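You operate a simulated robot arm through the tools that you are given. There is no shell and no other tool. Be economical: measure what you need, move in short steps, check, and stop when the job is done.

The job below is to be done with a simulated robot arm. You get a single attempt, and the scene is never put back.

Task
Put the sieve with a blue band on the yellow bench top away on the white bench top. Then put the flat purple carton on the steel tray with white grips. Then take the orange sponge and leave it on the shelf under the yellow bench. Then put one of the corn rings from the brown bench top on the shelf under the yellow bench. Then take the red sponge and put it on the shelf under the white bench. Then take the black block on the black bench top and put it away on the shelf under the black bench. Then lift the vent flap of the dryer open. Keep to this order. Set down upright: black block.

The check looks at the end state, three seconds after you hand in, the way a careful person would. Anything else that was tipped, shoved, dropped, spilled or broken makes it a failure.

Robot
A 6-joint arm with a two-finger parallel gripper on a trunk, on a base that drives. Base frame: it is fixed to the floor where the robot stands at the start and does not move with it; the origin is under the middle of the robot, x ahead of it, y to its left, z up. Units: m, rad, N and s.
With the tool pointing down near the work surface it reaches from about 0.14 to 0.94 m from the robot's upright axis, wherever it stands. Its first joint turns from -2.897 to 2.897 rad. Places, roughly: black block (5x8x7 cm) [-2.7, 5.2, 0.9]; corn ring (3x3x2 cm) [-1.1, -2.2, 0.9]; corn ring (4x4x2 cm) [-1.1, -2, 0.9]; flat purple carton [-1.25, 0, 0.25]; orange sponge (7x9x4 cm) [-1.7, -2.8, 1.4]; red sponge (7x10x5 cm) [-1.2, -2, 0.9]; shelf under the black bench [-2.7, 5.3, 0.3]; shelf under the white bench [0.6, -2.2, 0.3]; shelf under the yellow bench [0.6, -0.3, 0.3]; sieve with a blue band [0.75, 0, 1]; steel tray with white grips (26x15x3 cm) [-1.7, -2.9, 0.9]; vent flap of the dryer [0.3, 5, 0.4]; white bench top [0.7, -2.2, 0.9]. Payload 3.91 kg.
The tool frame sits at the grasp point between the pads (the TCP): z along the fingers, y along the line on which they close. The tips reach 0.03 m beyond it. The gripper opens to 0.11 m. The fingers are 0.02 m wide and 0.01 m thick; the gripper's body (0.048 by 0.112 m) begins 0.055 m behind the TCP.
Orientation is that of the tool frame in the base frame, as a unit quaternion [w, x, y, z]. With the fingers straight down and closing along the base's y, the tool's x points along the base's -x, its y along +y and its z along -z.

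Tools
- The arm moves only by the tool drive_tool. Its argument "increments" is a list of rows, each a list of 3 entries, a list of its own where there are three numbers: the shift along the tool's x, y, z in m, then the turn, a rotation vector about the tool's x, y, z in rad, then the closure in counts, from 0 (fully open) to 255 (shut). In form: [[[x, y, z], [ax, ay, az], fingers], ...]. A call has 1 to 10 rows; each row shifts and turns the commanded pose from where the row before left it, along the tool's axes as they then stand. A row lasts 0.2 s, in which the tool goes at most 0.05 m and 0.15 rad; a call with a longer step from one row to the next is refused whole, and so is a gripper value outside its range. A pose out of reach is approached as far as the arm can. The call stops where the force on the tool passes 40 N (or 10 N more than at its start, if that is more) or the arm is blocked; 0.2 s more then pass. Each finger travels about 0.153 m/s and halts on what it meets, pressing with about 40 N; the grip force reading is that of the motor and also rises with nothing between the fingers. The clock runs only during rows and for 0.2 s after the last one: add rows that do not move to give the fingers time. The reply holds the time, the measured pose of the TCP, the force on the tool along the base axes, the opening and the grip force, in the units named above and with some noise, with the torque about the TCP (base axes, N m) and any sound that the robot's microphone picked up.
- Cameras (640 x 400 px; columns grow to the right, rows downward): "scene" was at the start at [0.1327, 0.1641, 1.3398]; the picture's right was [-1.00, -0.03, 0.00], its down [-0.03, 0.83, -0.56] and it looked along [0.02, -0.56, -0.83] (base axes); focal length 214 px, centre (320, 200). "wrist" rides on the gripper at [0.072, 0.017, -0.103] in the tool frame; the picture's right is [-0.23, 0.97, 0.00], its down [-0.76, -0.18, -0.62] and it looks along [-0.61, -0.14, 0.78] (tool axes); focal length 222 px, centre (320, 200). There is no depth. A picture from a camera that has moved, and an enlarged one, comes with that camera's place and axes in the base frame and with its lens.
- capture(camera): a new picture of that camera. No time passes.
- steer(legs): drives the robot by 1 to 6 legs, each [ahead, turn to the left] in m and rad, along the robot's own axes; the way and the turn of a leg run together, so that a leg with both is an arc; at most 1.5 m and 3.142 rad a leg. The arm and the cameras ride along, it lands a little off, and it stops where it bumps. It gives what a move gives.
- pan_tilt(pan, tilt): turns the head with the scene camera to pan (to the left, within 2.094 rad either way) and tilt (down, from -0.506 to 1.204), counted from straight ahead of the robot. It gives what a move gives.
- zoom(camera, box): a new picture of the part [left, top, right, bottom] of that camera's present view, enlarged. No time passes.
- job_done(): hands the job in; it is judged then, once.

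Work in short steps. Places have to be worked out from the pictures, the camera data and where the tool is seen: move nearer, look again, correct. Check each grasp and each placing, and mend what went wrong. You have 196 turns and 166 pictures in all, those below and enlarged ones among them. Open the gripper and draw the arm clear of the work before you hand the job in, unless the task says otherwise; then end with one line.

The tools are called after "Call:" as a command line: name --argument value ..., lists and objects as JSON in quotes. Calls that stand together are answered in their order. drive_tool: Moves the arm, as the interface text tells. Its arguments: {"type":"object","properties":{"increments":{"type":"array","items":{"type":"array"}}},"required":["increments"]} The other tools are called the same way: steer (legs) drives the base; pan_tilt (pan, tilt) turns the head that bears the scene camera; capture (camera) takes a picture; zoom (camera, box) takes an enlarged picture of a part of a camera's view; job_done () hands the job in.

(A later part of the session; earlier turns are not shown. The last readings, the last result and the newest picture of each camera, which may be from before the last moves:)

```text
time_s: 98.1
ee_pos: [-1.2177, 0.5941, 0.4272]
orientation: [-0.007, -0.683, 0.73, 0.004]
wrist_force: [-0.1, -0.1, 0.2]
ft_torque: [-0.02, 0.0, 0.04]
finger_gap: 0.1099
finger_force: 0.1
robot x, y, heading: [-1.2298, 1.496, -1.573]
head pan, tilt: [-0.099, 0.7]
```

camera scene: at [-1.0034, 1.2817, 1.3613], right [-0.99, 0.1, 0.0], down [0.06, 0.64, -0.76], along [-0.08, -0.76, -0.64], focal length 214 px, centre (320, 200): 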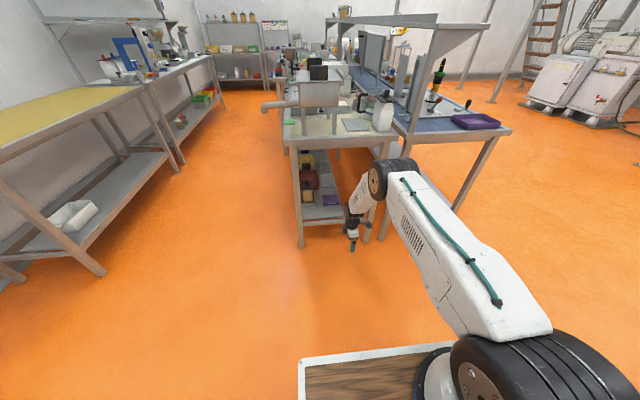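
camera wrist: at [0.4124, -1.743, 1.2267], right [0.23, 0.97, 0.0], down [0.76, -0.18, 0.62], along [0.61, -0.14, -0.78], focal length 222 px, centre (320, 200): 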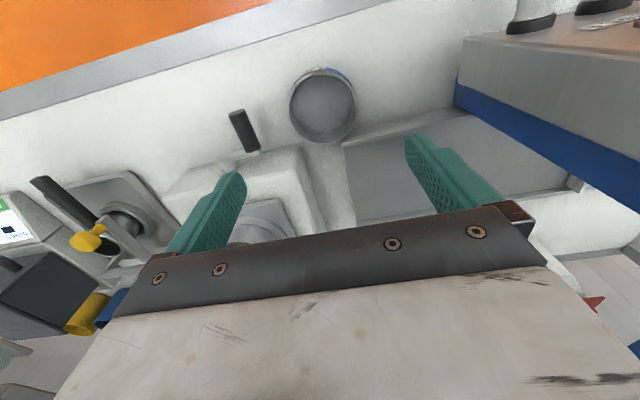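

Now the last bit of turn and the 55° tilt.

Call:
drive_tool --increments '[[[0, 0, 0], [0, 0, -0.067], 0], [[0, 0, 0], [0, 0.14, 0], 0], [[0, 0, 0], [0, 0.14, 0], 0], [[0, 0, 0], [0, 0.14, 0], 0], [[0, 0, 0], [0, 0.14, 0], 0], [[0, 0, 0], [0, 0.14, 0], 0], [[0, 0, 0], [0, 0.13, 0], 0], [[0, 0, 0], [0, 0.13, 0], 0]]'

Call:
capture --camera "wrist"

Call:
capture --camera "scene"

```text
time_s: 99.9
ee_pos: [-1.2502, 0.5697, 0.4262]
orientation: [-0.29, -0.621, 0.636, -0.356]
wrist_force: [-0.3, 0.7, 0.4]
ft_torque: [0.02, 0.03, 0.0]
finger_gap: 0.1098
finger_force: 0.1
out of reach, approached as far as the arm can: row 4, 5, 6, 7, 8
robot x, y, heading: [-1.2267, 1.4963, -1.571]
head pan, tilt: [-0.099, 0.7]
```

```text
132 pictures are left
camera wrist: at [-1.2793, 0.6102, 0.5433], right [-0.96, 0.11, -0.27], down [0.18, 0.95, -0.24], along [0.24, -0.28, -0.93], focal length 222 px, centre (320, 200)
```

wrist: 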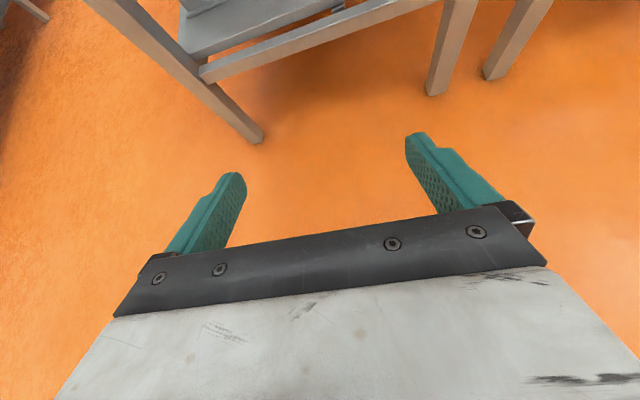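

```text
131 pictures are left
camera scene: at [-1.0034, 1.2815, 1.3613], right [-0.99, 0.1, 0.0], down [0.06, 0.64, -0.76], along [-0.08, -0.76, -0.64], focal length 214 px, centre (320, 200)
```

scene: 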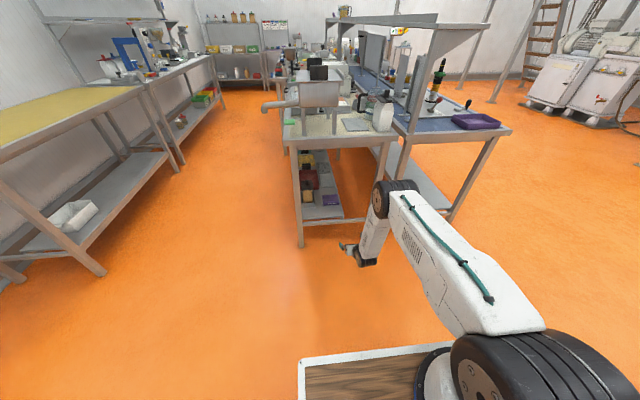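

The tilt is nearly right (about 54°) but a wrist limit holds the yaw; shifting the robot ~13 cm to -x makes the arm point slightly left and frees it. I do that S-move.

Call:
steer --legs '[[0, -0.6], [0.24, 0], [0, 0.6]]'

Call:
capture --camera "scene"

```text
time_s: 104.9
ee_pos: [-1.3829, 0.3752, 0.4262]
orientation: [-0.288, -0.622, 0.636, -0.356]
wrist_force: [-0.3, -0.1, 0.1]
ft_torque: [0.01, 0.03, -0.03]
finger_gap: 0.1102
finger_force: 0.0
robot x, y, heading: [-1.3649, 1.3027, -1.57]
head pan, tilt: [-0.099, 0.7]
```

```text
130 pictures are left
camera scene: at [-1.1371, 1.0876, 1.3612], right [-1.0, 0.1, 0.0], down [0.06, 0.64, -0.76], along [-0.08, -0.76, -0.64], focal length 214 px, centre (320, 200)
```

scene: 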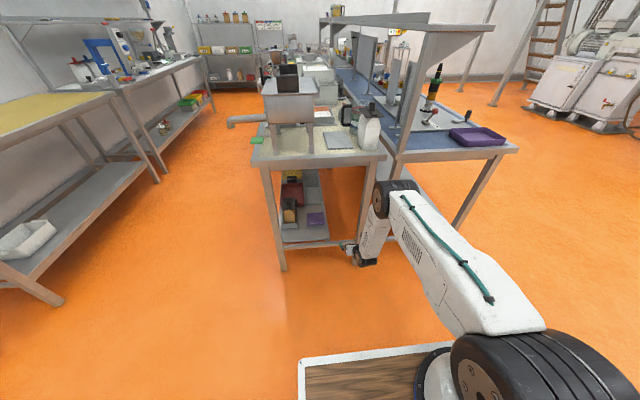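

I bring the tool to x=-1.228 and lower it to about z 0.33, then read what orientation it reaches.

Call:
drive_tool --increments '[[[0, -0.04, 0], [0, 0, 0], 0], [[0, -0.04, 0], [0, 0, 0], 0], [[0, -0.04, 0], [0, 0, 0], 0], [[0, -0.035, 0], [0, 0, 0], 0], [[-0.02, 0, 0.015], [0, 0, 0], 0], [[-0.02, 0, 0.015], [0, 0, 0], 0], [[0, 0, 0], [0, 0, 0], 0]]'

```text
time_s: 106.5
ee_pos: [-1.2443, 0.3949, 0.3936]
orientation: [-0.275, -0.618, 0.639, -0.366]
wrist_force: [-0.9, -0.2, 0.0]
ft_torque: [0.0, -0.01, 0.02]
finger_gap: 0.1101
finger_force: 0.1
out of reach, approached as far as the arm can: row 3, 4, 5, 6
robot x, y, heading: [-1.3671, 1.3, -1.568]
head pan, tilt: [-0.099, 0.7]
```

The roll is off by only ~7° — fine for hooking. I relax the commanded roll to a reachable one, narrow the fingers and lower further.

Call:
drive_tool --increments '[[[0, 0, 0], [0, 0, 0.14], 100], [[0, 0, 0], [0, 0, 0.05], 100], [[-0.02, 0, 0.014], [0, 0, 0], 100], [[-0.02, 0, 0.014], [0, 0, 0], 100], [[0.015, 0, 0.02], [0, 0, 0], 100], [[0.015, 0, 0.02], [0, 0, 0], 100], [[0, 0, 0], [0, 0, 0], 100]]'

Call:
capture --camera "scene"

```text
time_s: 108.1
ee_pos: [-1.237, 0.3455, 0.3451]
orientation: [-0.253, -0.559, 0.692, -0.38]
wrist_force: [-0.6, -0.7, -0.2]
ft_torque: [0.0, -0.02, -0.01]
finger_gap: 0.0671
finger_force: 0.0
robot x, y, heading: [-1.3657, 1.3022, -1.57]
head pan, tilt: [-0.099, 0.7]
```

```text
129 pictures are left
camera scene: at [-1.137, 1.0877, 1.3612], right [-1.0, 0.1, 0.0], down [0.06, 0.64, -0.76], along [-0.08, -0.76, -0.64], focal length 214 px, centre (320, 200)
```

scene: 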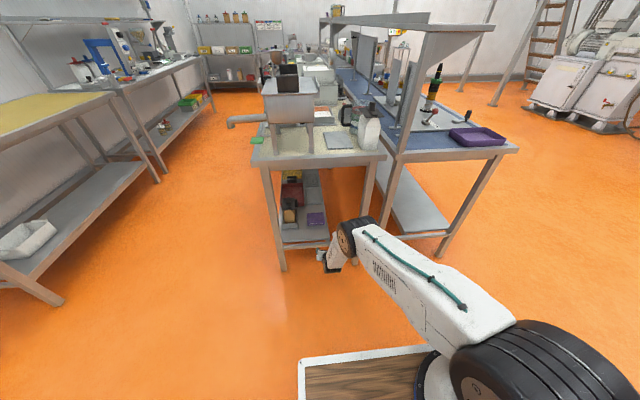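

Reachable now. The elbow must come lower, so I stretch further forward at this height.

Call:
drive_tool --increments '[[[0.0145, 0, 0.02], [0, 0, 0], 100], [[0.0145, 0, 0.02], [0, 0, 0], 100], [[0.0145, 0, 0.02], [0, 0, 0], 100], [[0.0145, 0, 0.02], [0, 0, 0], 100], [[0, 0, 0], [0, 0, 0], 100]]'

Call:
zoom --camera "scene" --box '[220, 140, 476, 300]'

```text
time_s: 109.3
ee_pos: [-1.2496, 0.257, 0.351]
orientation: [-0.251, -0.558, 0.692, -0.383]
wrist_force: [-0.2, 1.2, 0.8]
ft_torque: [0.04, -0.01, 0.0]
finger_gap: 0.0668
finger_force: 0.1
out of reach, approached as far as the arm can: row 4
robot x, y, heading: [-1.3641, 1.3016, -1.569]
head pan, tilt: [-0.099, 0.7]
```

```text
2.50 times, centred on (348, 220) of scene
camera zoom: at [-1.137, 1.0877, 1.3612], right [-1.0, 0.1, 0.0], down [0.06, 0.64, -0.76], along [-0.08, -0.76, -0.64], focal length 536 px, centre (250, 150)
```

zoom: 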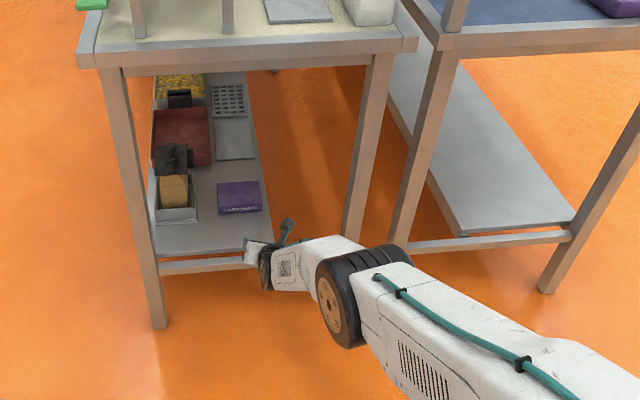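

The arm is straight with the elbow low (z≈0.79). I centre it a touch towards +x and drive in 0.29 m.

Call:
drive_tool --increments '[[[-0.006, -0.02, -0.008], [0, 0, 0], 100], [[0, 0, 0], [0, 0, 0], 100]]'

Call:
steer --legs '[[0.29, 0]]'

Call:
capture --camera "scene"

Call:
capture --camera "wrist"

```text
time_s: 109.9
ee_pos: [-1.2315, 0.2666, 0.3577]
orientation: [-0.25, -0.559, 0.691, -0.384]
wrist_force: [0.4, -0.8, -0.6]
ft_torque: [-0.01, -0.03, 0.01]
finger_gap: 0.0669
finger_force: 0.0
out of reach, approached as far as the arm can: row 1
robot x, y, heading: [-1.3639, 1.3021, -1.571]
head pan, tilt: [-0.099, 0.7]
```

```text
time_s: 111.9
ee_pos: [-1.23, -0.0248, 0.3578]
orientation: [-0.249, -0.559, 0.691, -0.384]
wrist_force: [0.0, -0.5, -0.7]
ft_torque: [-0.01, 0.01, 0.0]
finger_gap: 0.067
finger_force: 0.1
robot x, y, heading: [-1.3661, 1.0105, -1.57]
head pan, tilt: [-0.099, 0.7]
```

```text
127 pictures are left
camera scene: at [-1.1362, 0.7967, 1.3612], right [-1.0, 0.1, 0.0], down [0.06, 0.64, -0.76], along [-0.07, -0.76, -0.64], focal length 214 px, centre (320, 200)
```

scene: 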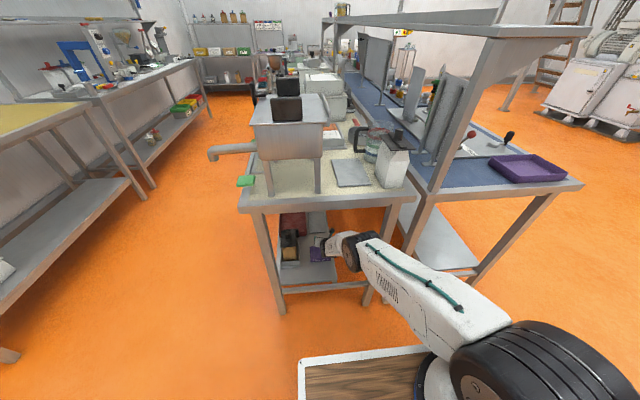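

```text
126 pictures are left
camera wrist: at [-1.2734, 0.0173, 0.4702], right [-0.88, 0.21, -0.42], down [0.31, 0.93, -0.18], along [0.35, -0.29, -0.89], focal length 222 px, centre (320, 200)
```

wrist: 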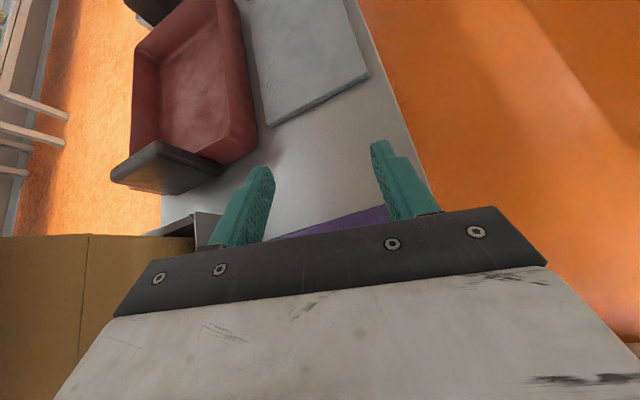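

The fingers are over the carton with its back edge just ahead, around y≈-0.03. I pull the tool back 6 cm (to leave reach for lowering) and drive in 10 cm.

Call:
drive_tool --increments '[[[-0.0165, 0, -0.0245], [0, 0, 0], 100], [[-0.0165, 0, -0.0245], [0, 0, 0], 100], [[0, 0, 0], [0, 0, 0], 100]]'

Call:
steer --legs '[[0.1, 0]]'

Call:
capture --camera "wrist"

Call:
capture --camera "scene"

```text
time_s: 112.7
ee_pos: [-1.2253, 0.0344, 0.3607]
orientation: [-0.25, -0.559, 0.691, -0.384]
wrist_force: [-0.3, -0.3, -0.6]
ft_torque: [0.0, -0.01, 0.0]
finger_gap: 0.0666
finger_force: 0.1
robot x, y, heading: [-1.3641, 1.0091, -1.567]
head pan, tilt: [-0.099, 0.7]
```

```text
time_s: 113.8
ee_pos: [-1.226, -0.0202, 0.355]
orientation: [-0.248, -0.563, 0.69, -0.382]
wrist_force: [-0.2, 0.3, 1.0]
ft_torque: [-0.03, -0.05, 0.01]
finger_gap: 0.0672
finger_force: 0.1
robot x, y, heading: [-1.3654, 0.9483, -1.569]
head pan, tilt: [-0.099, 0.7]
stopped in leg 1: the robot was blocked; the commanded pose is now the measured one
```

```text
125 pictures are left
camera wrist: at [-1.2684, 0.0213, 0.4677], right [-0.88, 0.21, -0.42], down [0.3, 0.94, -0.18], along [0.35, -0.28, -0.89], focal length 222 px, centre (320, 200)
```

wrist: 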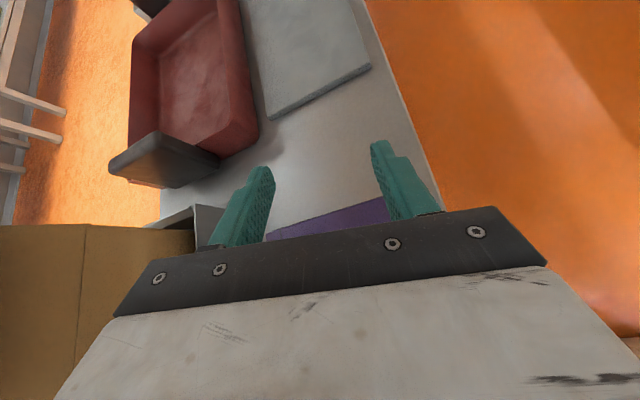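

```text
124 pictures are left
camera scene: at [-1.1369, 0.7384, 1.3625], right [-1.0, 0.1, 0.0], down [0.06, 0.64, -0.77], along [-0.07, -0.76, -0.64], focal length 214 px, centre (320, 200)
```

scene: 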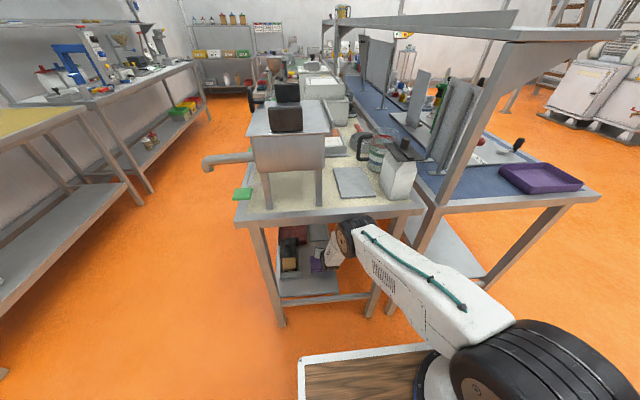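

The elbow touched the bench end, since bending raised it. I back off 8 cm, stretch the arm straight again, and will lower and drive in alternately.

Call:
steer --legs '[[-0.08, 0]]'

Call:
drive_tool --increments '[[[0.0165, 0, 0.0245], [0, 0, 0], 100], [[0.0165, 0, 0.0245], [0, 0, 0], 100], [[0, 0, 0], [0, 0, 0], 100]]'

Call:
zoom --camera "scene" --box '[220, 170, 460, 320]'

```text
time_s: 114.9
ee_pos: [-1.2252, 0.0589, 0.3499]
orientation: [-0.246, -0.563, 0.692, -0.379]
wrist_force: [0.2, -0.1, 0.7]
ft_torque: [-0.05, 0.05, 0.04]
finger_gap: 0.0668
finger_force: 0.0
robot x, y, heading: [-1.3645, 1.0253, -1.571]
head pan, tilt: [-0.099, 0.7]
```

```text
time_s: 115.7
ee_pos: [-1.228, -0.0004, 0.3449]
orientation: [-0.245, -0.564, 0.692, -0.379]
wrist_force: [0.1, -1.0, 0.6]
ft_torque: [0.01, 0.0, 0.04]
finger_gap: 0.0667
finger_force: 0.1
robot x, y, heading: [-1.3603, 1.0229, -1.566]
head pan, tilt: [-0.099, 0.7]
```

```text
2.67 times, centred on (340, 245) of scene
camera zoom: at [-1.1363, 0.811, 1.3612], right [-1.0, 0.1, 0.0], down [0.06, 0.64, -0.76], along [-0.07, -0.76, -0.64], focal length 572 px, centre (267, 80)
```

zoom: 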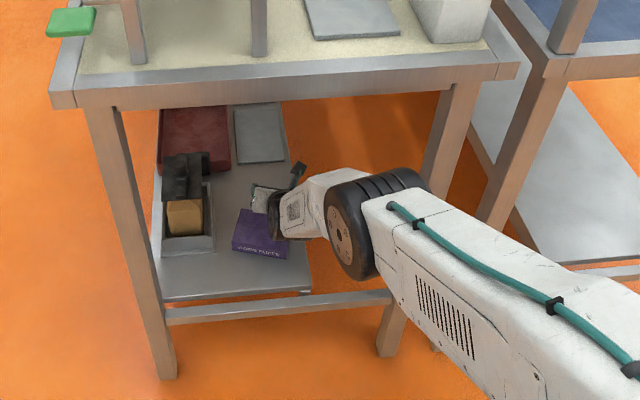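

The carton looks slightly rotated. I zoom in on it closely.

Call:
zoom --camera "scene" --box '[275, 215, 363, 270]'

Call:
capture --camera "wrist"

```text
7.27 times, centred on (319, 242) of scene
camera zoom: at [-1.1363, 0.811, 1.3612], right [-1.0, 0.1, 0.0], down [0.06, 0.64, -0.76], along [-0.07, -0.76, -0.64], focal length 1560 px, centre (327, -109)
```

zoom: 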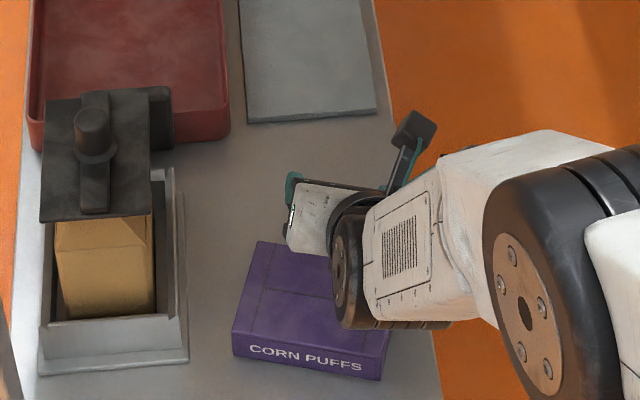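

```text
121 pictures are left
camera wrist: at [-1.2723, 0.0401, 0.4583], right [-0.88, 0.21, -0.42], down [0.3, 0.94, -0.17], along [0.35, -0.28, -0.89], focal length 222 px, centre (320, 200)
```

wrist: 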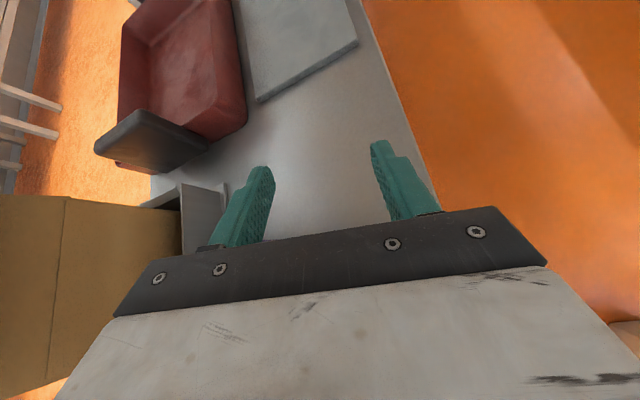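

The shelf is higher than assumed (z≈0.257; carton top ≈0.285) and the carton has been dragged to about (-1.2, 0.05), turned ~17°; nothing else moved. I close the fingers into a single hook and go down behind its back edge, alternating lowering and driving so that the arm stays straight.

Call:
drive_tool --increments '[[[0, -0.024, 0], [0, 0, 0], 255], [[0, -0.024, 0], [0, 0, 0], 255], [[0, 0, 0], [0, 0, 0], 255]]'

Call:
steer --legs '[[0.025, 0]]'

Call:
drive_tool --increments '[[[-0.0155, 0.005, 0.0116], [0, 0, 0], 255], [[0, 0, 0], [0, 0, 0], 255]]'

Call:
zoom --camera "scene" --box '[240, 200, 400, 300]'

```text
time_s: 116.5
ee_pos: [-1.195, 0.009, 0.3645]
orientation: [-0.241, -0.563, 0.691, -0.383]
wrist_force: [-0.9, 1.1, -0.1]
ft_torque: [0.0, 0.04, 0.01]
finger_gap: 0.0003
finger_force: 37.3
out of reach, approached as far as the arm can: row 1, 2
robot x, y, heading: [-1.3626, 1.025, -1.569]
head pan, tilt: [-0.099, 0.7]
```

```text
time_s: 117.3
ee_pos: [-1.1946, -0.0173, 0.3644]
orientation: [-0.241, -0.564, 0.691, -0.383]
wrist_force: [-0.4, 0.5, 0.8]
ft_torque: [-0.03, 0.01, 0.0]
finger_gap: 0.0002
finger_force: 37.7
robot x, y, heading: [-1.3658, 0.9961, -1.566]
head pan, tilt: [-0.099, 0.7]
```

```text
time_s: 117.9
ee_pos: [-1.1956, -0.0162, 0.346]
orientation: [-0.237, -0.564, 0.69, -0.387]
wrist_force: [0.3, 0.3, 0.2]
ft_torque: [0.0, 0.02, 0.06]
finger_gap: 0.0002
finger_force: 37.7
robot x, y, heading: [-1.3646, 1.0012, -1.568]
head pan, tilt: [-0.099, 0.7]
```

```text
4.00 times, centred on (320, 250) of scene
camera zoom: at [-1.1362, 0.7857, 1.3612], right [-1.0, 0.1, 0.0], down [0.06, 0.64, -0.76], along [-0.07, -0.76, -0.64], focal length 858 px, centre (320, 0)
```

zoom: 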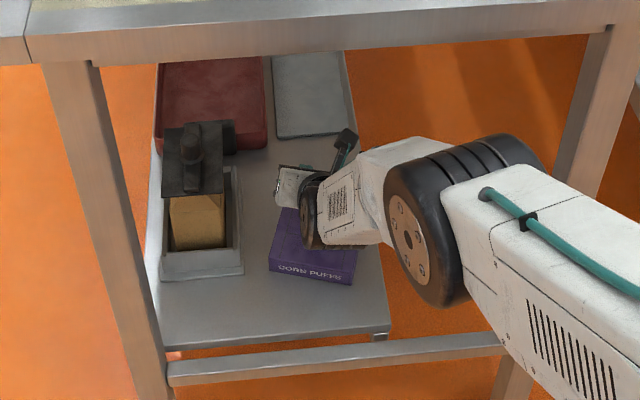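

Clear so far. I continue: lower and drive alternately.

Call:
drive_tool --increments '[[[-0.0155, 0.005, 0.0116], [0, 0, 0], 255], [[0, 0, 0], [0, 0, 0], 255]]'

Call:
steer --legs '[[0.025, 0]]'

Call:
drive_tool --increments '[[[-0.0155, 0.005, 0.0116], [0, 0, 0], 255], [[0, 0, 0], [0, 0, 0], 255]]'

Call:
zoom --camera "scene" --box '[272, 215, 368, 275]'

Call:
capture --camera "wrist"

```text
time_s: 118.5
ee_pos: [-1.2004, -0.0084, 0.3312]
orientation: [-0.239, -0.564, 0.69, -0.386]
wrist_force: [-0.4, -0.3, 0.4]
ft_torque: [-0.03, 0.0, -0.01]
finger_gap: 0.0
finger_force: 37.4
out of reach, approached as far as the arm can: row 1
robot x, y, heading: [-1.3639, 0.9987, -1.566]
head pan, tilt: [-0.099, 0.7]
```

```text
time_s: 119.3
ee_pos: [-1.2018, -0.033, 0.3304]
orientation: [-0.238, -0.563, 0.691, -0.385]
wrist_force: [0.2, -0.7, -0.3]
ft_torque: [0.01, 0.0, -0.01]
finger_gap: 0.0
finger_force: 38.1
robot x, y, heading: [-1.3629, 0.9749, -1.564]
head pan, tilt: [-0.099, 0.7]
```

```text
time_s: 119.9
ee_pos: [-1.202, -0.0267, 0.3192]
orientation: [-0.239, -0.564, 0.69, -0.385]
wrist_force: [-1.4, -0.1, 0.5]
ft_torque: [0.02, 0.01, -0.01]
finger_gap: 0.0001
finger_force: 37.5
out of reach, approached as far as the arm can: row 1
robot x, y, heading: [-1.365, 0.9755, -1.57]
head pan, tilt: [-0.099, 0.7]
```

```text
6.67 times, centred on (320, 245) of scene
camera zoom: at [-1.136, 0.7605, 1.3612], right [-1.0, 0.1, 0.0], down [0.06, 0.64, -0.76], along [-0.07, -0.76, -0.64], focal length 1430 px, centre (320, -100)
```

zoom: 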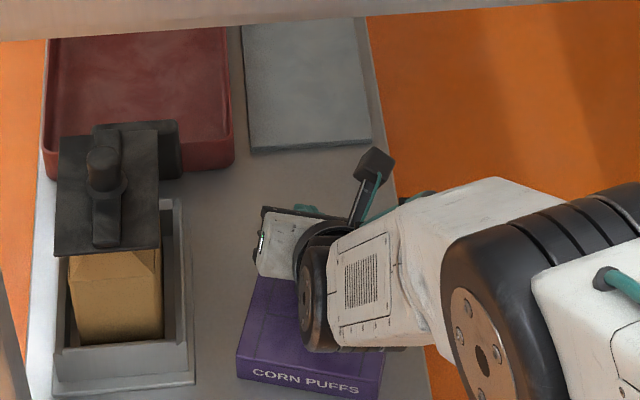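

```text
118 pictures are left
camera wrist: at [-1.2484, 0.0126, 0.4316], right [-0.88, 0.2, -0.43], down [0.3, 0.94, -0.17], along [0.37, -0.28, -0.89], focal length 222 px, centre (320, 200)
```

wrist: 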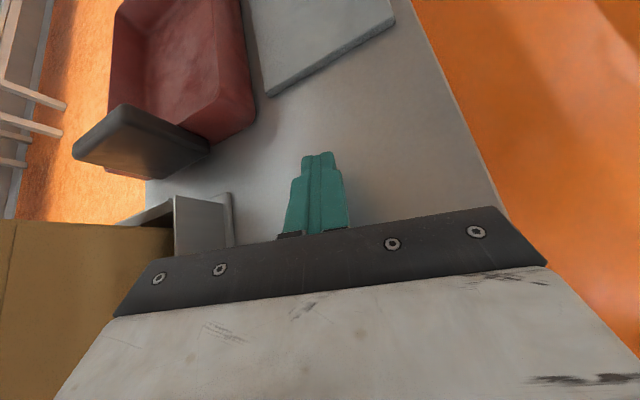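

The hook is past the carton's back edge. Lower the last 3 cm.

Call:
steer --legs '[[0.025, 0]]'

Call:
drive_tool --increments '[[[-0.0155, 0.005, 0.0116], [0, 0, 0], 255], [[0, 0, 0], [0, 0, 0], 255]]'

Call:
steer --legs '[[0.02, 0]]'

Call:
drive_tool --increments '[[[-0.0135, 0.004, 0.01], [0, 0, 0], 255], [[0, 0, 0], [0, 0, 0], 255]]'

Call:
capture --camera "wrist"

```text
time_s: 120.7
ee_pos: [-1.203, -0.0529, 0.3191]
orientation: [-0.238, -0.564, 0.691, -0.385]
wrist_force: [0.2, 0.3, -0.3]
ft_torque: [0.04, -0.01, 0.01]
finger_gap: 0.0001
finger_force: 37.5
robot x, y, heading: [-1.3601, 0.9489, -1.57]
head pan, tilt: [-0.099, 0.7]
```

```text
time_s: 121.3
ee_pos: [-1.2043, -0.0444, 0.314]
orientation: [-0.239, -0.563, 0.69, -0.387]
wrist_force: [0.0, -8.2, 18.3]
ft_torque: [1.46, 0.19, 0.07]
finger_gap: 0.0003
finger_force: 37.9
out of reach, approached as far as the arm can: row 1
robot x, y, heading: [-1.3593, 0.948, -1.563]
head pan, tilt: [-0.099, 0.7]
```

```text
time_s: 122.1
ee_pos: [-1.2054, -0.0629, 0.3115]
orientation: [-0.237, -0.564, 0.691, -0.385]
wrist_force: [0.0, 0.0, -1.4]
ft_torque: [0.0, -0.04, 0.01]
finger_gap: 0.0001
finger_force: 37.7
robot x, y, heading: [-1.3645, 0.9292, -1.567]
head pan, tilt: [-0.099, 0.7]
```

```text
time_s: 122.7
ee_pos: [-1.2053, -0.0558, 0.3074]
orientation: [-0.238, -0.564, 0.69, -0.386]
wrist_force: [0.3, -2.0, 4.9]
ft_torque: [0.45, 0.06, 0.03]
finger_gap: 0.0002
finger_force: 38.2
out of reach, approached as far as the arm can: row 1
robot x, y, heading: [-1.3635, 0.9273, -1.573]
head pan, tilt: [-0.099, 0.7]
```

```text
117 pictures are left
camera wrist: at [-1.2511, -0.0158, 0.4195], right [-0.88, 0.2, -0.43], down [0.3, 0.94, -0.17], along [0.37, -0.28, -0.89], focal length 222 px, centre (320, 200)
```

wrist: 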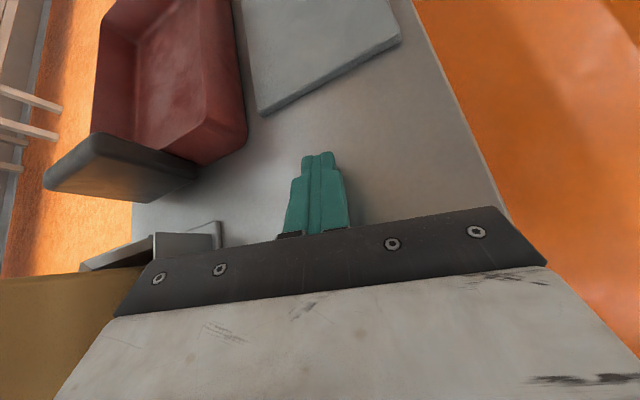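

Contact came from the hand's underside on the carton's top edge, so the hook is deep enough. I drive back 10 cm to draw the carton out.

Call:
steer --legs '[[-0.1, 0]]'

Call:
zoom --camera "scene" --box '[240, 200, 400, 300]'

```text
time_s: 123.8
ee_pos: [-1.2057, 0.0463, 0.3066]
orientation: [-0.238, -0.564, 0.69, -0.386]
wrist_force: [-0.1, -2.9, 7.6]
ft_torque: [-0.01, 0.02, 0.0]
finger_gap: 0.0
finger_force: 38.0
robot x, y, heading: [-1.3611, 1.0309, -1.566]
head pan, tilt: [-0.099, 0.7]
```

```text
4.00 times, centred on (320, 250) of scene
camera zoom: at [-1.1364, 0.8162, 1.3613], right [-1.0, 0.1, 0.0], down [0.06, 0.64, -0.77], along [-0.07, -0.76, -0.64], focal length 858 px, centre (320, 0)
```

zoom: 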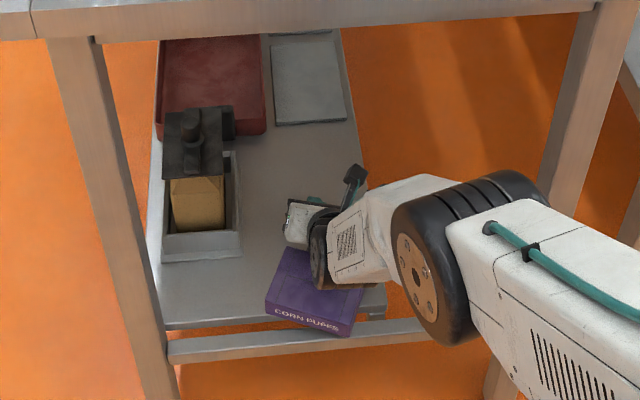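

The carton is now at the shelf end (centre about (-1.19, 0.167), turned ~21°), slightly overhanging but still supported. I nudge forward off it and lift the hook away.

Call:
steer --legs '[[0.02, 0]]'

Call:
drive_tool --increments '[[[0.0155, -0.005, -0.0116], [0, 0, 0], 255], [[0.0155, -0.005, -0.0116], [0, 0, 0], 255], [[0.0155, -0.005, -0.0116], [0, 0, 0], 255], [[0.0155, -0.005, -0.0116], [0, 0, 0], 255], [[0, 0, 0], [0, 0, 0], 255]]'

Call:
zoom --camera "scene" --box '[240, 200, 400, 300]'

```text
time_s: 124.6
ee_pos: [-1.2049, 0.0255, 0.307]
orientation: [-0.239, -0.563, 0.691, -0.385]
wrist_force: [-0.8, 7.1, 6.5]
ft_torque: [0.08, 0.05, -0.04]
finger_gap: 0.0002
finger_force: 37.9
robot x, y, heading: [-1.3638, 1.0099, -1.571]
head pan, tilt: [-0.099, 0.7]
```

```text
time_s: 125.8
ee_pos: [-1.2072, 0.0233, 0.3875]
orientation: [-0.239, -0.563, 0.691, -0.385]
wrist_force: [-0.3, 0.5, -0.7]
ft_torque: [0.02, 0.01, -0.01]
finger_gap: 0.0
finger_force: 37.8
robot x, y, heading: [-1.3643, 1.0108, -1.566]
head pan, tilt: [-0.099, 0.7]
```

```text
4.00 times, centred on (320, 250) of scene
camera zoom: at [-1.1362, 0.796, 1.3612], right [-1.0, 0.1, 0.0], down [0.06, 0.64, -0.76], along [-0.07, -0.76, -0.64], focal length 858 px, centre (320, 0)
```

zoom: 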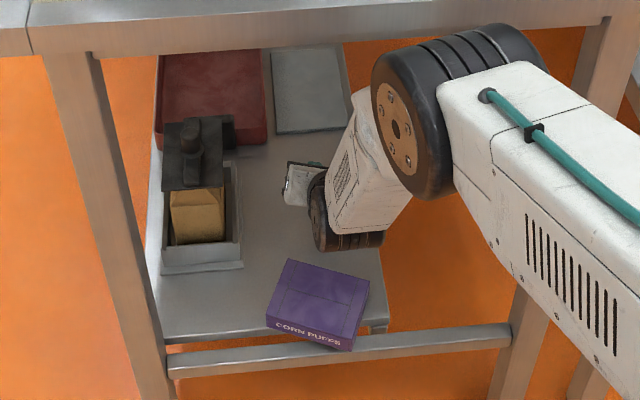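

The carton sits stably at the edge. I back the arm out from under the bench and then set the tool upright.

Call:
steer --legs '[[-0.35, 0]]'

Call:
drive_tool --increments '[[[0, 0, -0.02], [0, -0.14, 0], 0], [[0, 0, -0.02], [0, -0.14, 0], 0], [[0, 0, -0.02], [0, -0.14, 0], 0], [[0, 0, -0.02], [0, -0.14, 0], 0], [[0, 0, -0.02], [0, -0.14, 0], 0], [[0, 0, -0.02], [0, -0.14, 0], 0], [[0, 0, 0], [0, -0.12, 0], 0], [[0, 0, 0], [0, 0, 0], 0]]'

Call:
capture --camera "scene"

```text
time_s: 128.1
ee_pos: [-1.2084, 0.3768, 0.3866]
orientation: [-0.239, -0.563, 0.69, -0.385]
wrist_force: [0.4, -0.4, 0.0]
ft_torque: [0.01, 0.01, 0.01]
finger_gap: 0.0
finger_force: 38.1
robot x, y, heading: [-1.3625, 1.3601, -1.569]
head pan, tilt: [-0.099, 0.7]
```

```text
time_s: 129.9
ee_pos: [-1.2147, 0.4301, 0.4588]
orientation: [0.053, -0.669, 0.723, -0.162]
wrist_force: [0.3, 0.2, 0.3]
ft_torque: [0.01, 0.0, 0.0]
finger_gap: 0.1101
finger_force: 0.1
out of reach, approached as far as the arm can: row 4, 5, 6
robot x, y, heading: [-1.3618, 1.3641, -1.571]
head pan, tilt: [-0.099, 0.7]
```

```text
114 pictures are left
camera scene: at [-1.1372, 1.1485, 1.3612], right [-1.0, 0.1, 0.0], down [0.06, 0.64, -0.76], along [-0.07, -0.76, -0.64], focal length 214 px, centre (320, 200)
```

scene: 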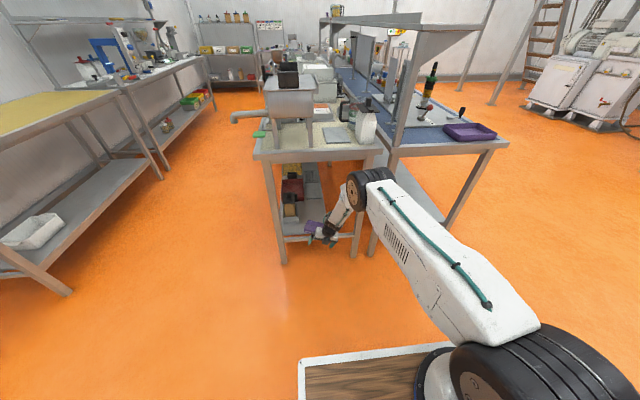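

The wrist passed near a singular pose; I turn the tool back (about +z) towards the needed yaw and see that the orientation recovers.

Call:
drive_tool --increments '[[[0, 0, 0], [0, 0, 0.15], 0], [[0, 0, 0], [0, 0, 0.15], 0], [[0, 0, 0], [0, 0, 0.15], 0], [[0, 0, 0], [0, 0, 0.15], 0], [[0, 0, 0], [0, 0, 0.15], 0], [[0, 0, 0], [0, 0, 0.15], 0], [[0, 0, 0], [0, 0, 0.15], 0], [[0, 0, 0], [0, 0, 0.15], 0], [[0, 0, 0], [0, 0, 0.15], 0], [[0, 0, 0], [0, 0, 0.15], 0]]'

```text
time_s: 132.1
ee_pos: [-1.2136, 0.4302, 0.4597]
orientation: [0.148, 0.004, 0.985, -0.083]
wrist_force: [-0.4, 0.2, -0.7]
ft_torque: [-0.03, 0.02, 0.0]
finger_gap: 0.1104
finger_force: 0.0
robot x, y, heading: [-1.3669, 1.3571, -1.57]
head pan, tilt: [-0.099, 0.7]
```

The command tracks the measured pose. I apply the tilt correction and the yaw for the turned carton.

Call:
drive_tool --increments '[[[0, 0, 0], [-0.055, 0.1, 0], 0], [[0, 0, 0], [-0.055, 0.1, 0], 0], [[0, 0, 0], [-0.055, 0.1, 0], 0], [[0, 0, 0], [0, 0, 0.122], 0], [[0, 0, 0], [0, 0, 0.122], 0], [[0, 0, 0], [0, 0, 0.122], 0], [[0, 0, 0], [0, 0, 0], 0]]'

Call:
zoom --camera "scene" --box '[250, 170, 410, 270]'

Call:
capture --camera "wrist"

```text
time_s: 133.7
ee_pos: [-1.2147, 0.4309, 0.4596]
orientation: [0.081, 0.184, 0.979, -0.028]
wrist_force: [0.1, 0.1, 0.1]
ft_torque: [0.01, 0.01, 0.03]
finger_gap: 0.1102
finger_force: 0.0
out of reach, approached as far as the arm can: row 2, 3
robot x, y, heading: [-1.3648, 1.3616, -1.568]
head pan, tilt: [-0.099, 0.7]
```

```text
4.00 times, centred on (330, 220) of scene
camera zoom: at [-1.1371, 1.1485, 1.3612], right [-1.0, 0.1, 0.0], down [0.06, 0.64, -0.76], along [-0.07, -0.76, -0.64], focal length 858 px, centre (280, 120)
```

zoom: 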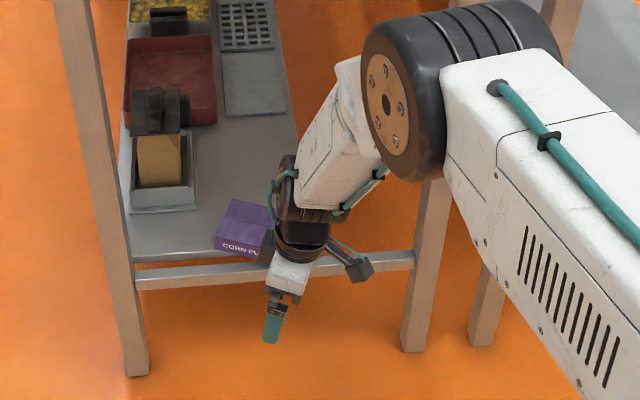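

```text
112 pictures are left
camera wrist: at [-1.2908, 0.4799, 0.5485], right [0.56, 0.83, 0.01], down [0.54, -0.38, 0.75], along [0.62, -0.41, -0.66], focal length 222 px, centre (320, 200)
```

wrist: 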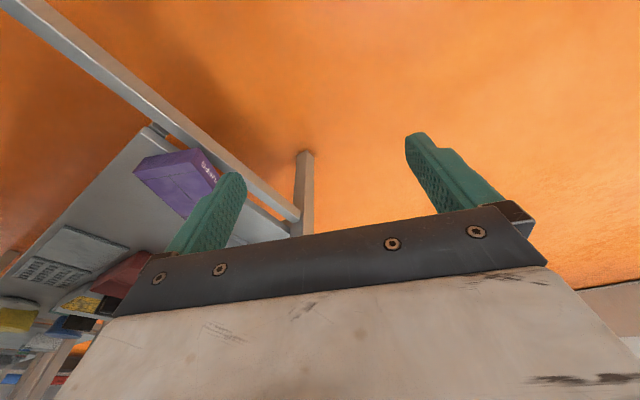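

A small tilt (0.17 rad) remains; I try to remove it now that the yaw has changed.

Call:
drive_tool --increments '[[[0, 0, -0.03], [0, 0, 0], 0], [[0, 0, -0.03], [-0.0125, 0.085, 0], 0], [[0, 0, -0.03], [-0.0125, 0.085, 0], 0], [[0, 0, 0], [0, 0, 0], 0]]'

```text
time_s: 134.7
ee_pos: [-1.231, 0.4608, 0.5249]
orientation: [0.069, 0.183, 0.981, -0.008]
wrist_force: [-0.1, 0.2, -0.6]
ft_torque: [-0.01, 0.0, 0.03]
finger_gap: 0.1101
finger_force: 0.0
out of reach, approached as far as the arm can: row 2, 3
robot x, y, heading: [-1.361, 1.3625, -1.569]
head pan, tilt: [-0.099, 0.7]
```

Still held by a wrist limit; I unwind the tool to its original yaw (camera towards the robot) while rising, then check.

Call:
drive_tool --increments '[[[0, 0, -0.03], [0, 0, 0.15], 0], [[0, 0, -0.03], [0, 0, 0.15], 0], [[0, 0, -0.03], [0, 0, 0.15], 0], [[0, 0, -0.03], [0, 0, 0.15], 0], [[0, 0, -0.03], [0, 0, 0.15], 0], [[0, 0, -0.03], [0, 0, 0.15], 0], [[0, 0, -0.03], [0, 0, 0.15], 0], [[0, 0, 0], [0, 0, 0.15], 0], [[0, 0, 0], [0, 0, 0], 0]]'

Call:
capture --camera "scene"

```text
time_s: 136.7
ee_pos: [-1.2638, 0.4882, 0.7225]
orientation: [0.071, 0.688, 0.722, 0.037]
wrist_force: [0.1, 0.3, -0.1]
ft_torque: [-0.02, -0.02, 0.0]
finger_gap: 0.1101
finger_force: 0.0
out of reach, approached as far as the arm can: row 4, 5, 6, 7, 8
robot x, y, heading: [-1.3651, 1.363, -1.569]
head pan, tilt: [-0.099, 0.7]
```

```text
111 pictures are left
camera scene: at [-1.1372, 1.1485, 1.3612], right [-1.0, 0.1, 0.0], down [0.06, 0.64, -0.76], along [-0.07, -0.76, -0.64], focal length 214 px, centre (320, 200)
```

scene: 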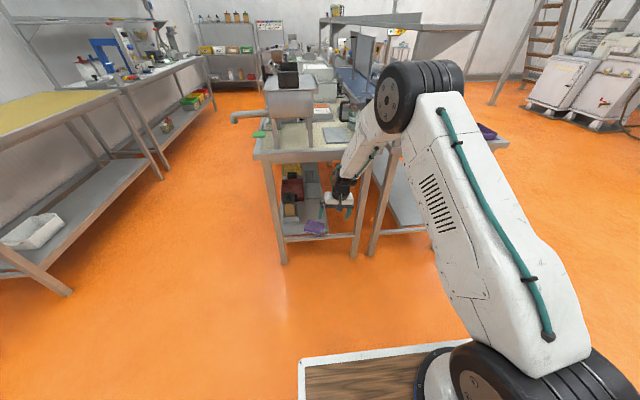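

Nearly back to nominal. I remove the remaining tilt while drawing the tool up and closer.

Call:
drive_tool --increments '[[[0.02, 0, -0.04], [0, 0, 0], 0], [[0.02, 0, -0.04], [0, 0, 0], 0], [[0, 0, 0], [0.076, 0.026, 0], 0], [[0, 0, 0], [0.076, 0.026, 0], 0], [[0, 0, 0], [0, 0, 0], 0]]'

```text
time_s: 137.9
ee_pos: [-1.2776, 0.5334, 0.7984]
orientation: [0.074, 0.69, 0.719, 0.037]
wrist_force: [-0.5, 0.4, 0.5]
ft_torque: [-0.03, -0.03, 0.01]
finger_gap: 0.1101
finger_force: 0.0
out of reach, approached as far as the arm can: row 3, 4
robot x, y, heading: [-1.3629, 1.3604, -1.566]
head pan, tilt: [-0.099, 0.7]
```

The wrist is stuck in a flipped branch (one joint at its limit). I unwind it by rotating the tool about the forearm's direction, watching the reply.

Call:
drive_tool --increments '[[[0, 0, 0], [-0.068, -0.009, 0.13], 0], [[0, 0, 0], [-0.068, -0.009, 0.13], 0], [[0, 0, 0], [-0.068, -0.009, 0.13], 0], [[0, 0, 0], [-0.068, -0.009, 0.13], 0], [[0, 0, 0], [-0.068, -0.009, 0.13], 0], [[0, 0, 0], [-0.068, -0.009, 0.13], 0], [[0, 0, 0], [-0.068, -0.009, 0.13], 0]]'

Call:
zoom --camera "scene" --box '[280, 40, 520, 240]'

```text
time_s: 139.5
ee_pos: [-1.2773, 0.5327, 0.7981]
orientation: [0.227, 0.898, 0.314, 0.209]
wrist_force: [0.9, 0.5, 0.1]
ft_torque: [0.02, -0.01, 0.0]
finger_gap: 0.1099
finger_force: 0.0
robot x, y, heading: [-1.3635, 1.3602, -1.569]
head pan, tilt: [-0.099, 0.7]
```

```text
2.00 times, centred on (400, 140) of scene
camera zoom: at [-1.1372, 1.1485, 1.3612], right [-1.0, 0.1, 0.0], down [0.06, 0.64, -0.76], along [-0.07, -0.76, -0.64], focal length 429 px, centre (160, 320)
```

zoom: 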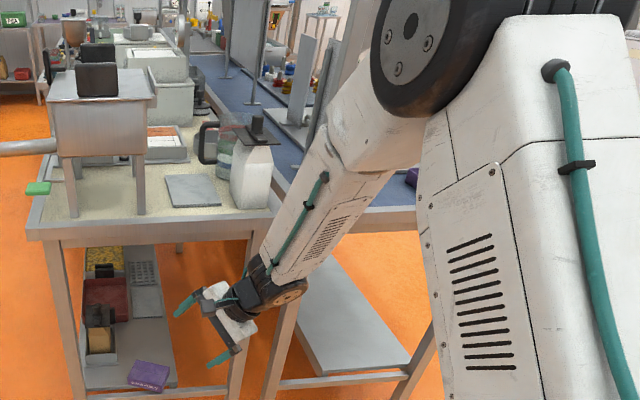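

That works without hitting limits. Continue the unwinding.

Call:
drive_tool --increments '[[[0, 0, 0], [-0.068, -0.009, 0.13], 0], [[0, 0, 0], [-0.068, -0.009, 0.13], 0], [[0, 0, 0], [-0.068, -0.009, 0.13], 0], [[0, 0, 0], [-0.068, -0.009, 0.13], 0], [[0, 0, 0], [-0.068, -0.009, 0.13], 0], [[0, 0, 0], [-0.068, -0.009, 0.13], 0], [[0, 0, 0], [-0.068, -0.009, 0.13], 0], [[0, 0, 0], [-0.068, -0.009, 0.13], 0], [[0, 0, 0], [-0.068, -0.009, 0.13], 0], [[0, 0, 0], [-0.068, -0.009, 0.13], 0]]'

Call:
zoom --camera "scene" --box '[280, 40, 520, 240]'

```text
time_s: 141.7
ee_pos: [-1.2781, 0.5318, 0.7979]
orientation: [0.337, 0.79, -0.374, 0.35]
wrist_force: [-0.7, -0.8, 0.7]
ft_torque: [-0.01, 0.02, 0.0]
finger_gap: 0.1101
finger_force: 0.2
robot x, y, heading: [-1.3633, 1.3658, -1.569]
head pan, tilt: [-0.099, 0.7]
```

```text
2.00 times, centred on (400, 140) of scene
camera zoom: at [-1.1373, 1.1485, 1.3613], right [-1.0, 0.1, 0.0], down [0.06, 0.64, -0.76], along [-0.07, -0.76, -0.64], focal length 429 px, centre (160, 320)
```

zoom: 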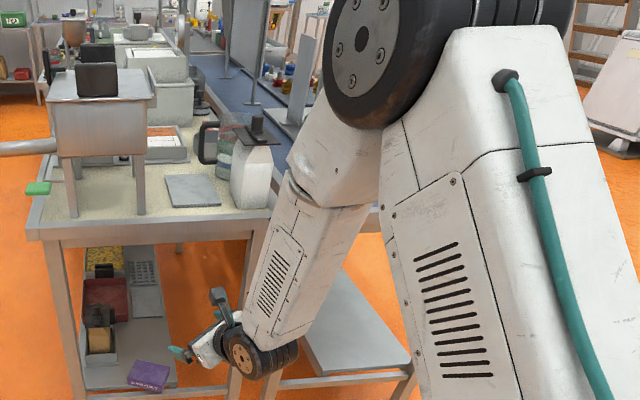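

Two more rows about the forearm, then I'll bring the tool down in the arm's plane.

Call:
drive_tool --increments '[[[0, 0, 0], [-0.068, -0.009, 0.13], 0], [[0, 0, 0], [-0.068, -0.009, 0.13], 0], [[0, 0, 0], [0, 0, 0], 0]]'

```text
time_s: 142.5
ee_pos: [-1.2785, 0.5319, 0.7984]
orientation: [0.337, 0.715, -0.498, 0.356]
wrist_force: [-0.1, -0.7, 0.3]
ft_torque: [-0.02, 0.0, 0.03]
finger_gap: 0.1102
finger_force: 0.1
robot x, y, heading: [-1.3655, 1.3651, -1.565]
head pan, tilt: [-0.099, 0.7]
```

Call:
drive_tool --increments '[[[0, 0, 0], [0.022, -0.145, 0], 0], [[0, 0, 0], [0.022, -0.145, 0], 0], [[0, 0, 0], [0.022, -0.145, 0], 0], [[0, 0, 0], [0.022, -0.145, 0], 0], [[0, 0, 0], [0.022, -0.145, 0], 0], [[0, 0, 0], [0.022, -0.145, 0], 0], [[0, 0, 0], [0.022, -0.145, 0], 0], [[0, 0, 0], [0, 0, 0], 0]]'

```text
time_s: 144.3
ee_pos: [-1.2773, 0.5325, 0.7974]
orientation: [-0.001, 0.82, -0.572, 0.0]
wrist_force: [-0.4, -0.6, 0.0]
ft_torque: [0.01, 0.0, -0.02]
finger_gap: 0.1099
finger_force: 0.1
robot x, y, heading: [-1.3651, 1.3613, -1.573]
head pan, tilt: [-0.099, 0.7]
```

The tool is exactly vertical again. I turn it (about -z) back through the nominal yaw to the yaw needed for the carton.

Call:
drive_tool --increments '[[[0, 0, 0], [0, 0, -0.15], 0], [[0, 0, 0], [0, 0, -0.15], 0], [[0, 0, 0], [0, 0, -0.15], 0], [[0, 0, 0], [0, 0, -0.15], 0], [[0, 0, 0], [0, 0, -0.15], 0], [[0, 0, 0], [0, 0, -0.15], 0], [[0, 0, 0], [0, 0, -0.15], 0], [[0, 0, 0], [0, 0, -0.15], 0], [[0, 0, 0], [0, 0, -0.15], 0], [[0, 0, 0], [0, 0, -0.15], 0]]'

Call:
drive_tool --increments '[[[0, 0, 0], [0, 0, -0.15], 0], [[0, 0, 0], [0, 0, -0.15], 0], [[0, 0, 0], [0, 0, -0.15], 0], [[0, 0, 0], [0, 0, -0.15], 0], [[0, 0, 0], [0, 0, -0.15], 0], [[0, 0, 0], [0, 0, -0.15], 0], [[0, 0, 0], [0, 0, -0.15], 0], [[0, 0, 0], [0, 0, -0.15], 0], [[0, 0, 0], [0, 0, -0.15], 0], [[0, 0, 0], [0, 0, -0.15], 0]]'

Call:
drive_tool --increments '[[[0, 0, 0], [0, 0, -0.15], 0], [[0, 0, 0], [0, 0, -0.15], 0], [[0, 0, 0], [0, 0, -0.15], 0], [[0, 0, 0], [0, 0, -0.15], 0], [[0, 0, 0], [0, 0, -0.15], 0], [[0, 0, 0], [0, 0, -0.15], 0], [[0, 0, 0], [0, 0, -0.1], 0]]'

Call:
zoom --camera "scene" --box '[240, 150, 400, 250]'

```text
time_s: 146.5
ee_pos: [-1.2778, 0.5328, 0.7979]
orientation: [-0.001, 0.99, 0.143, 0.001]
wrist_force: [0.0, 0.6, 0.1]
ft_torque: [-0.04, 0.01, 0.02]
finger_gap: 0.1098
finger_force: 0.0
robot x, y, heading: [-1.363, 1.3628, -1.561]
head pan, tilt: [-0.099, 0.7]
```

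```text
time_s: 148.7
ee_pos: [-1.2777, 0.5316, 0.7986]
orientation: [0.001, 0.628, 0.778, 0.001]
wrist_force: [0.0, 0.0, 0.0]
ft_torque: [-0.03, 0.02, -0.04]
finger_gap: 0.11
finger_force: 0.0
robot x, y, heading: [-1.362, 1.3593, -1.569]
head pan, tilt: [-0.099, 0.7]
```

```text
time_s: 150.3
ee_pos: [-1.2772, 0.5333, 0.7976]
orientation: [0.001, 0.178, 0.984, 0.0]
wrist_force: [0.0, -0.5, 0.6]
ft_torque: [-0.02, 0.02, -0.03]
finger_gap: 0.1099
finger_force: 0.0
robot x, y, heading: [-1.3625, 1.3604, -1.571]
head pan, tilt: [-0.099, 0.7]
```

```text
4.00 times, centred on (320, 200) of scene
camera zoom: at [-1.1372, 1.1485, 1.3612], right [-1.0, 0.1, 0.0], down [0.06, 0.64, -0.76], along [-0.07, -0.76, -0.64], focal length 858 px, centre (320, 200)
```

zoom: 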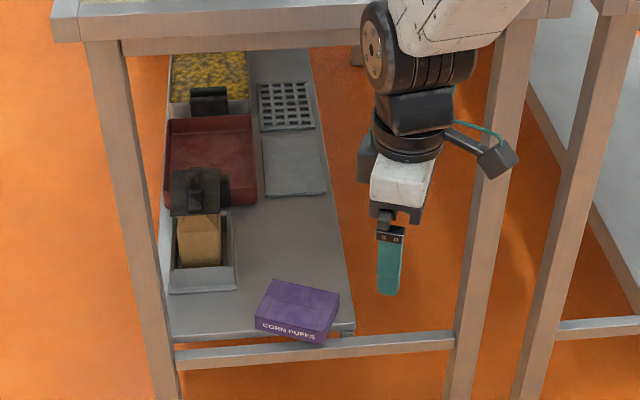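

The tool is in its normal state with the right yaw. The carton is centred near (-1.193, 0.141) with top at z≈0.282. I lower the tool outside the bench to z≈0.335 in line with it.

Call:
drive_tool --increments '[[[-0.009, 0, 0.0462], [0, 0, 0], 0], [[-0.009, 0, 0.0462], [0, 0, 0], 0], [[-0.009, 0, 0.0462], [0, 0, 0], 0], [[-0.009, 0, 0.0462], [0, 0, 0], 0], [[-0.009, 0, 0.0462], [0, 0, 0], 0], [[-0.009, 0, 0.0462], [0, 0, 0], 0], [[-0.009, 0, 0.0462], [0, 0, 0], 0], [[-0.009, 0, 0.0462], [0, 0, 0], 0], [[-0.009, 0, 0.0462], [0, 0, 0], 0], [[-0.009, 0, 0.0462], [0, 0, 0], 0]]'

Call:
capture --camera "scene"

Call:
capture --camera "wrist"

```text
time_s: 152.5
ee_pos: [-1.1928, 0.4997, 0.3352]
orientation: [0.001, 0.178, 0.984, -0.001]
wrist_force: [-0.2, 0.1, 0.4]
ft_torque: [0.01, -0.03, -0.02]
finger_gap: 0.11
finger_force: 0.1
robot x, y, heading: [-1.364, 1.3584, -1.569]
head pan, tilt: [-0.099, 0.7]
```

```text
107 pictures are left
camera scene: at [-1.1372, 1.1486, 1.3613], right [-1.0, 0.1, 0.0], down [0.06, 0.64, -0.76], along [-0.07, -0.76, -0.64], focal length 214 px, centre (320, 200)
```

scene: 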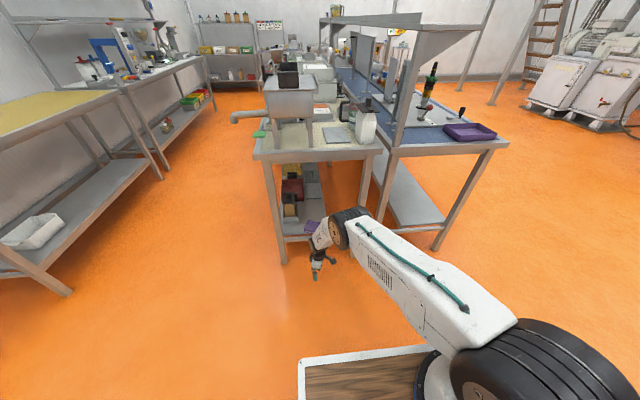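

```text
106 pictures are left
camera wrist: at [-1.2553, 0.5395, 0.4398], right [0.56, 0.83, 0.0], down [0.65, -0.43, 0.62], along [0.52, -0.35, -0.78], focal length 222 px, centre (320, 200)
```

wrist: 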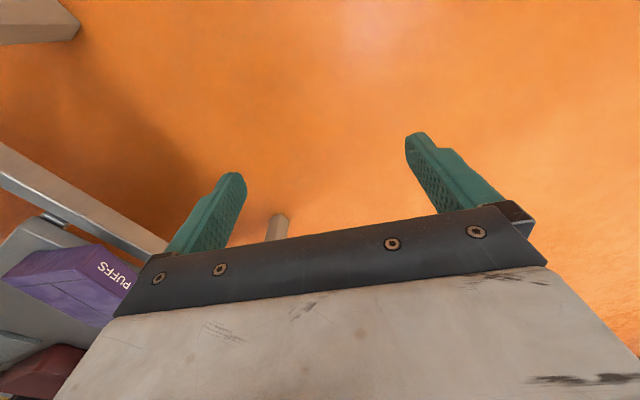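

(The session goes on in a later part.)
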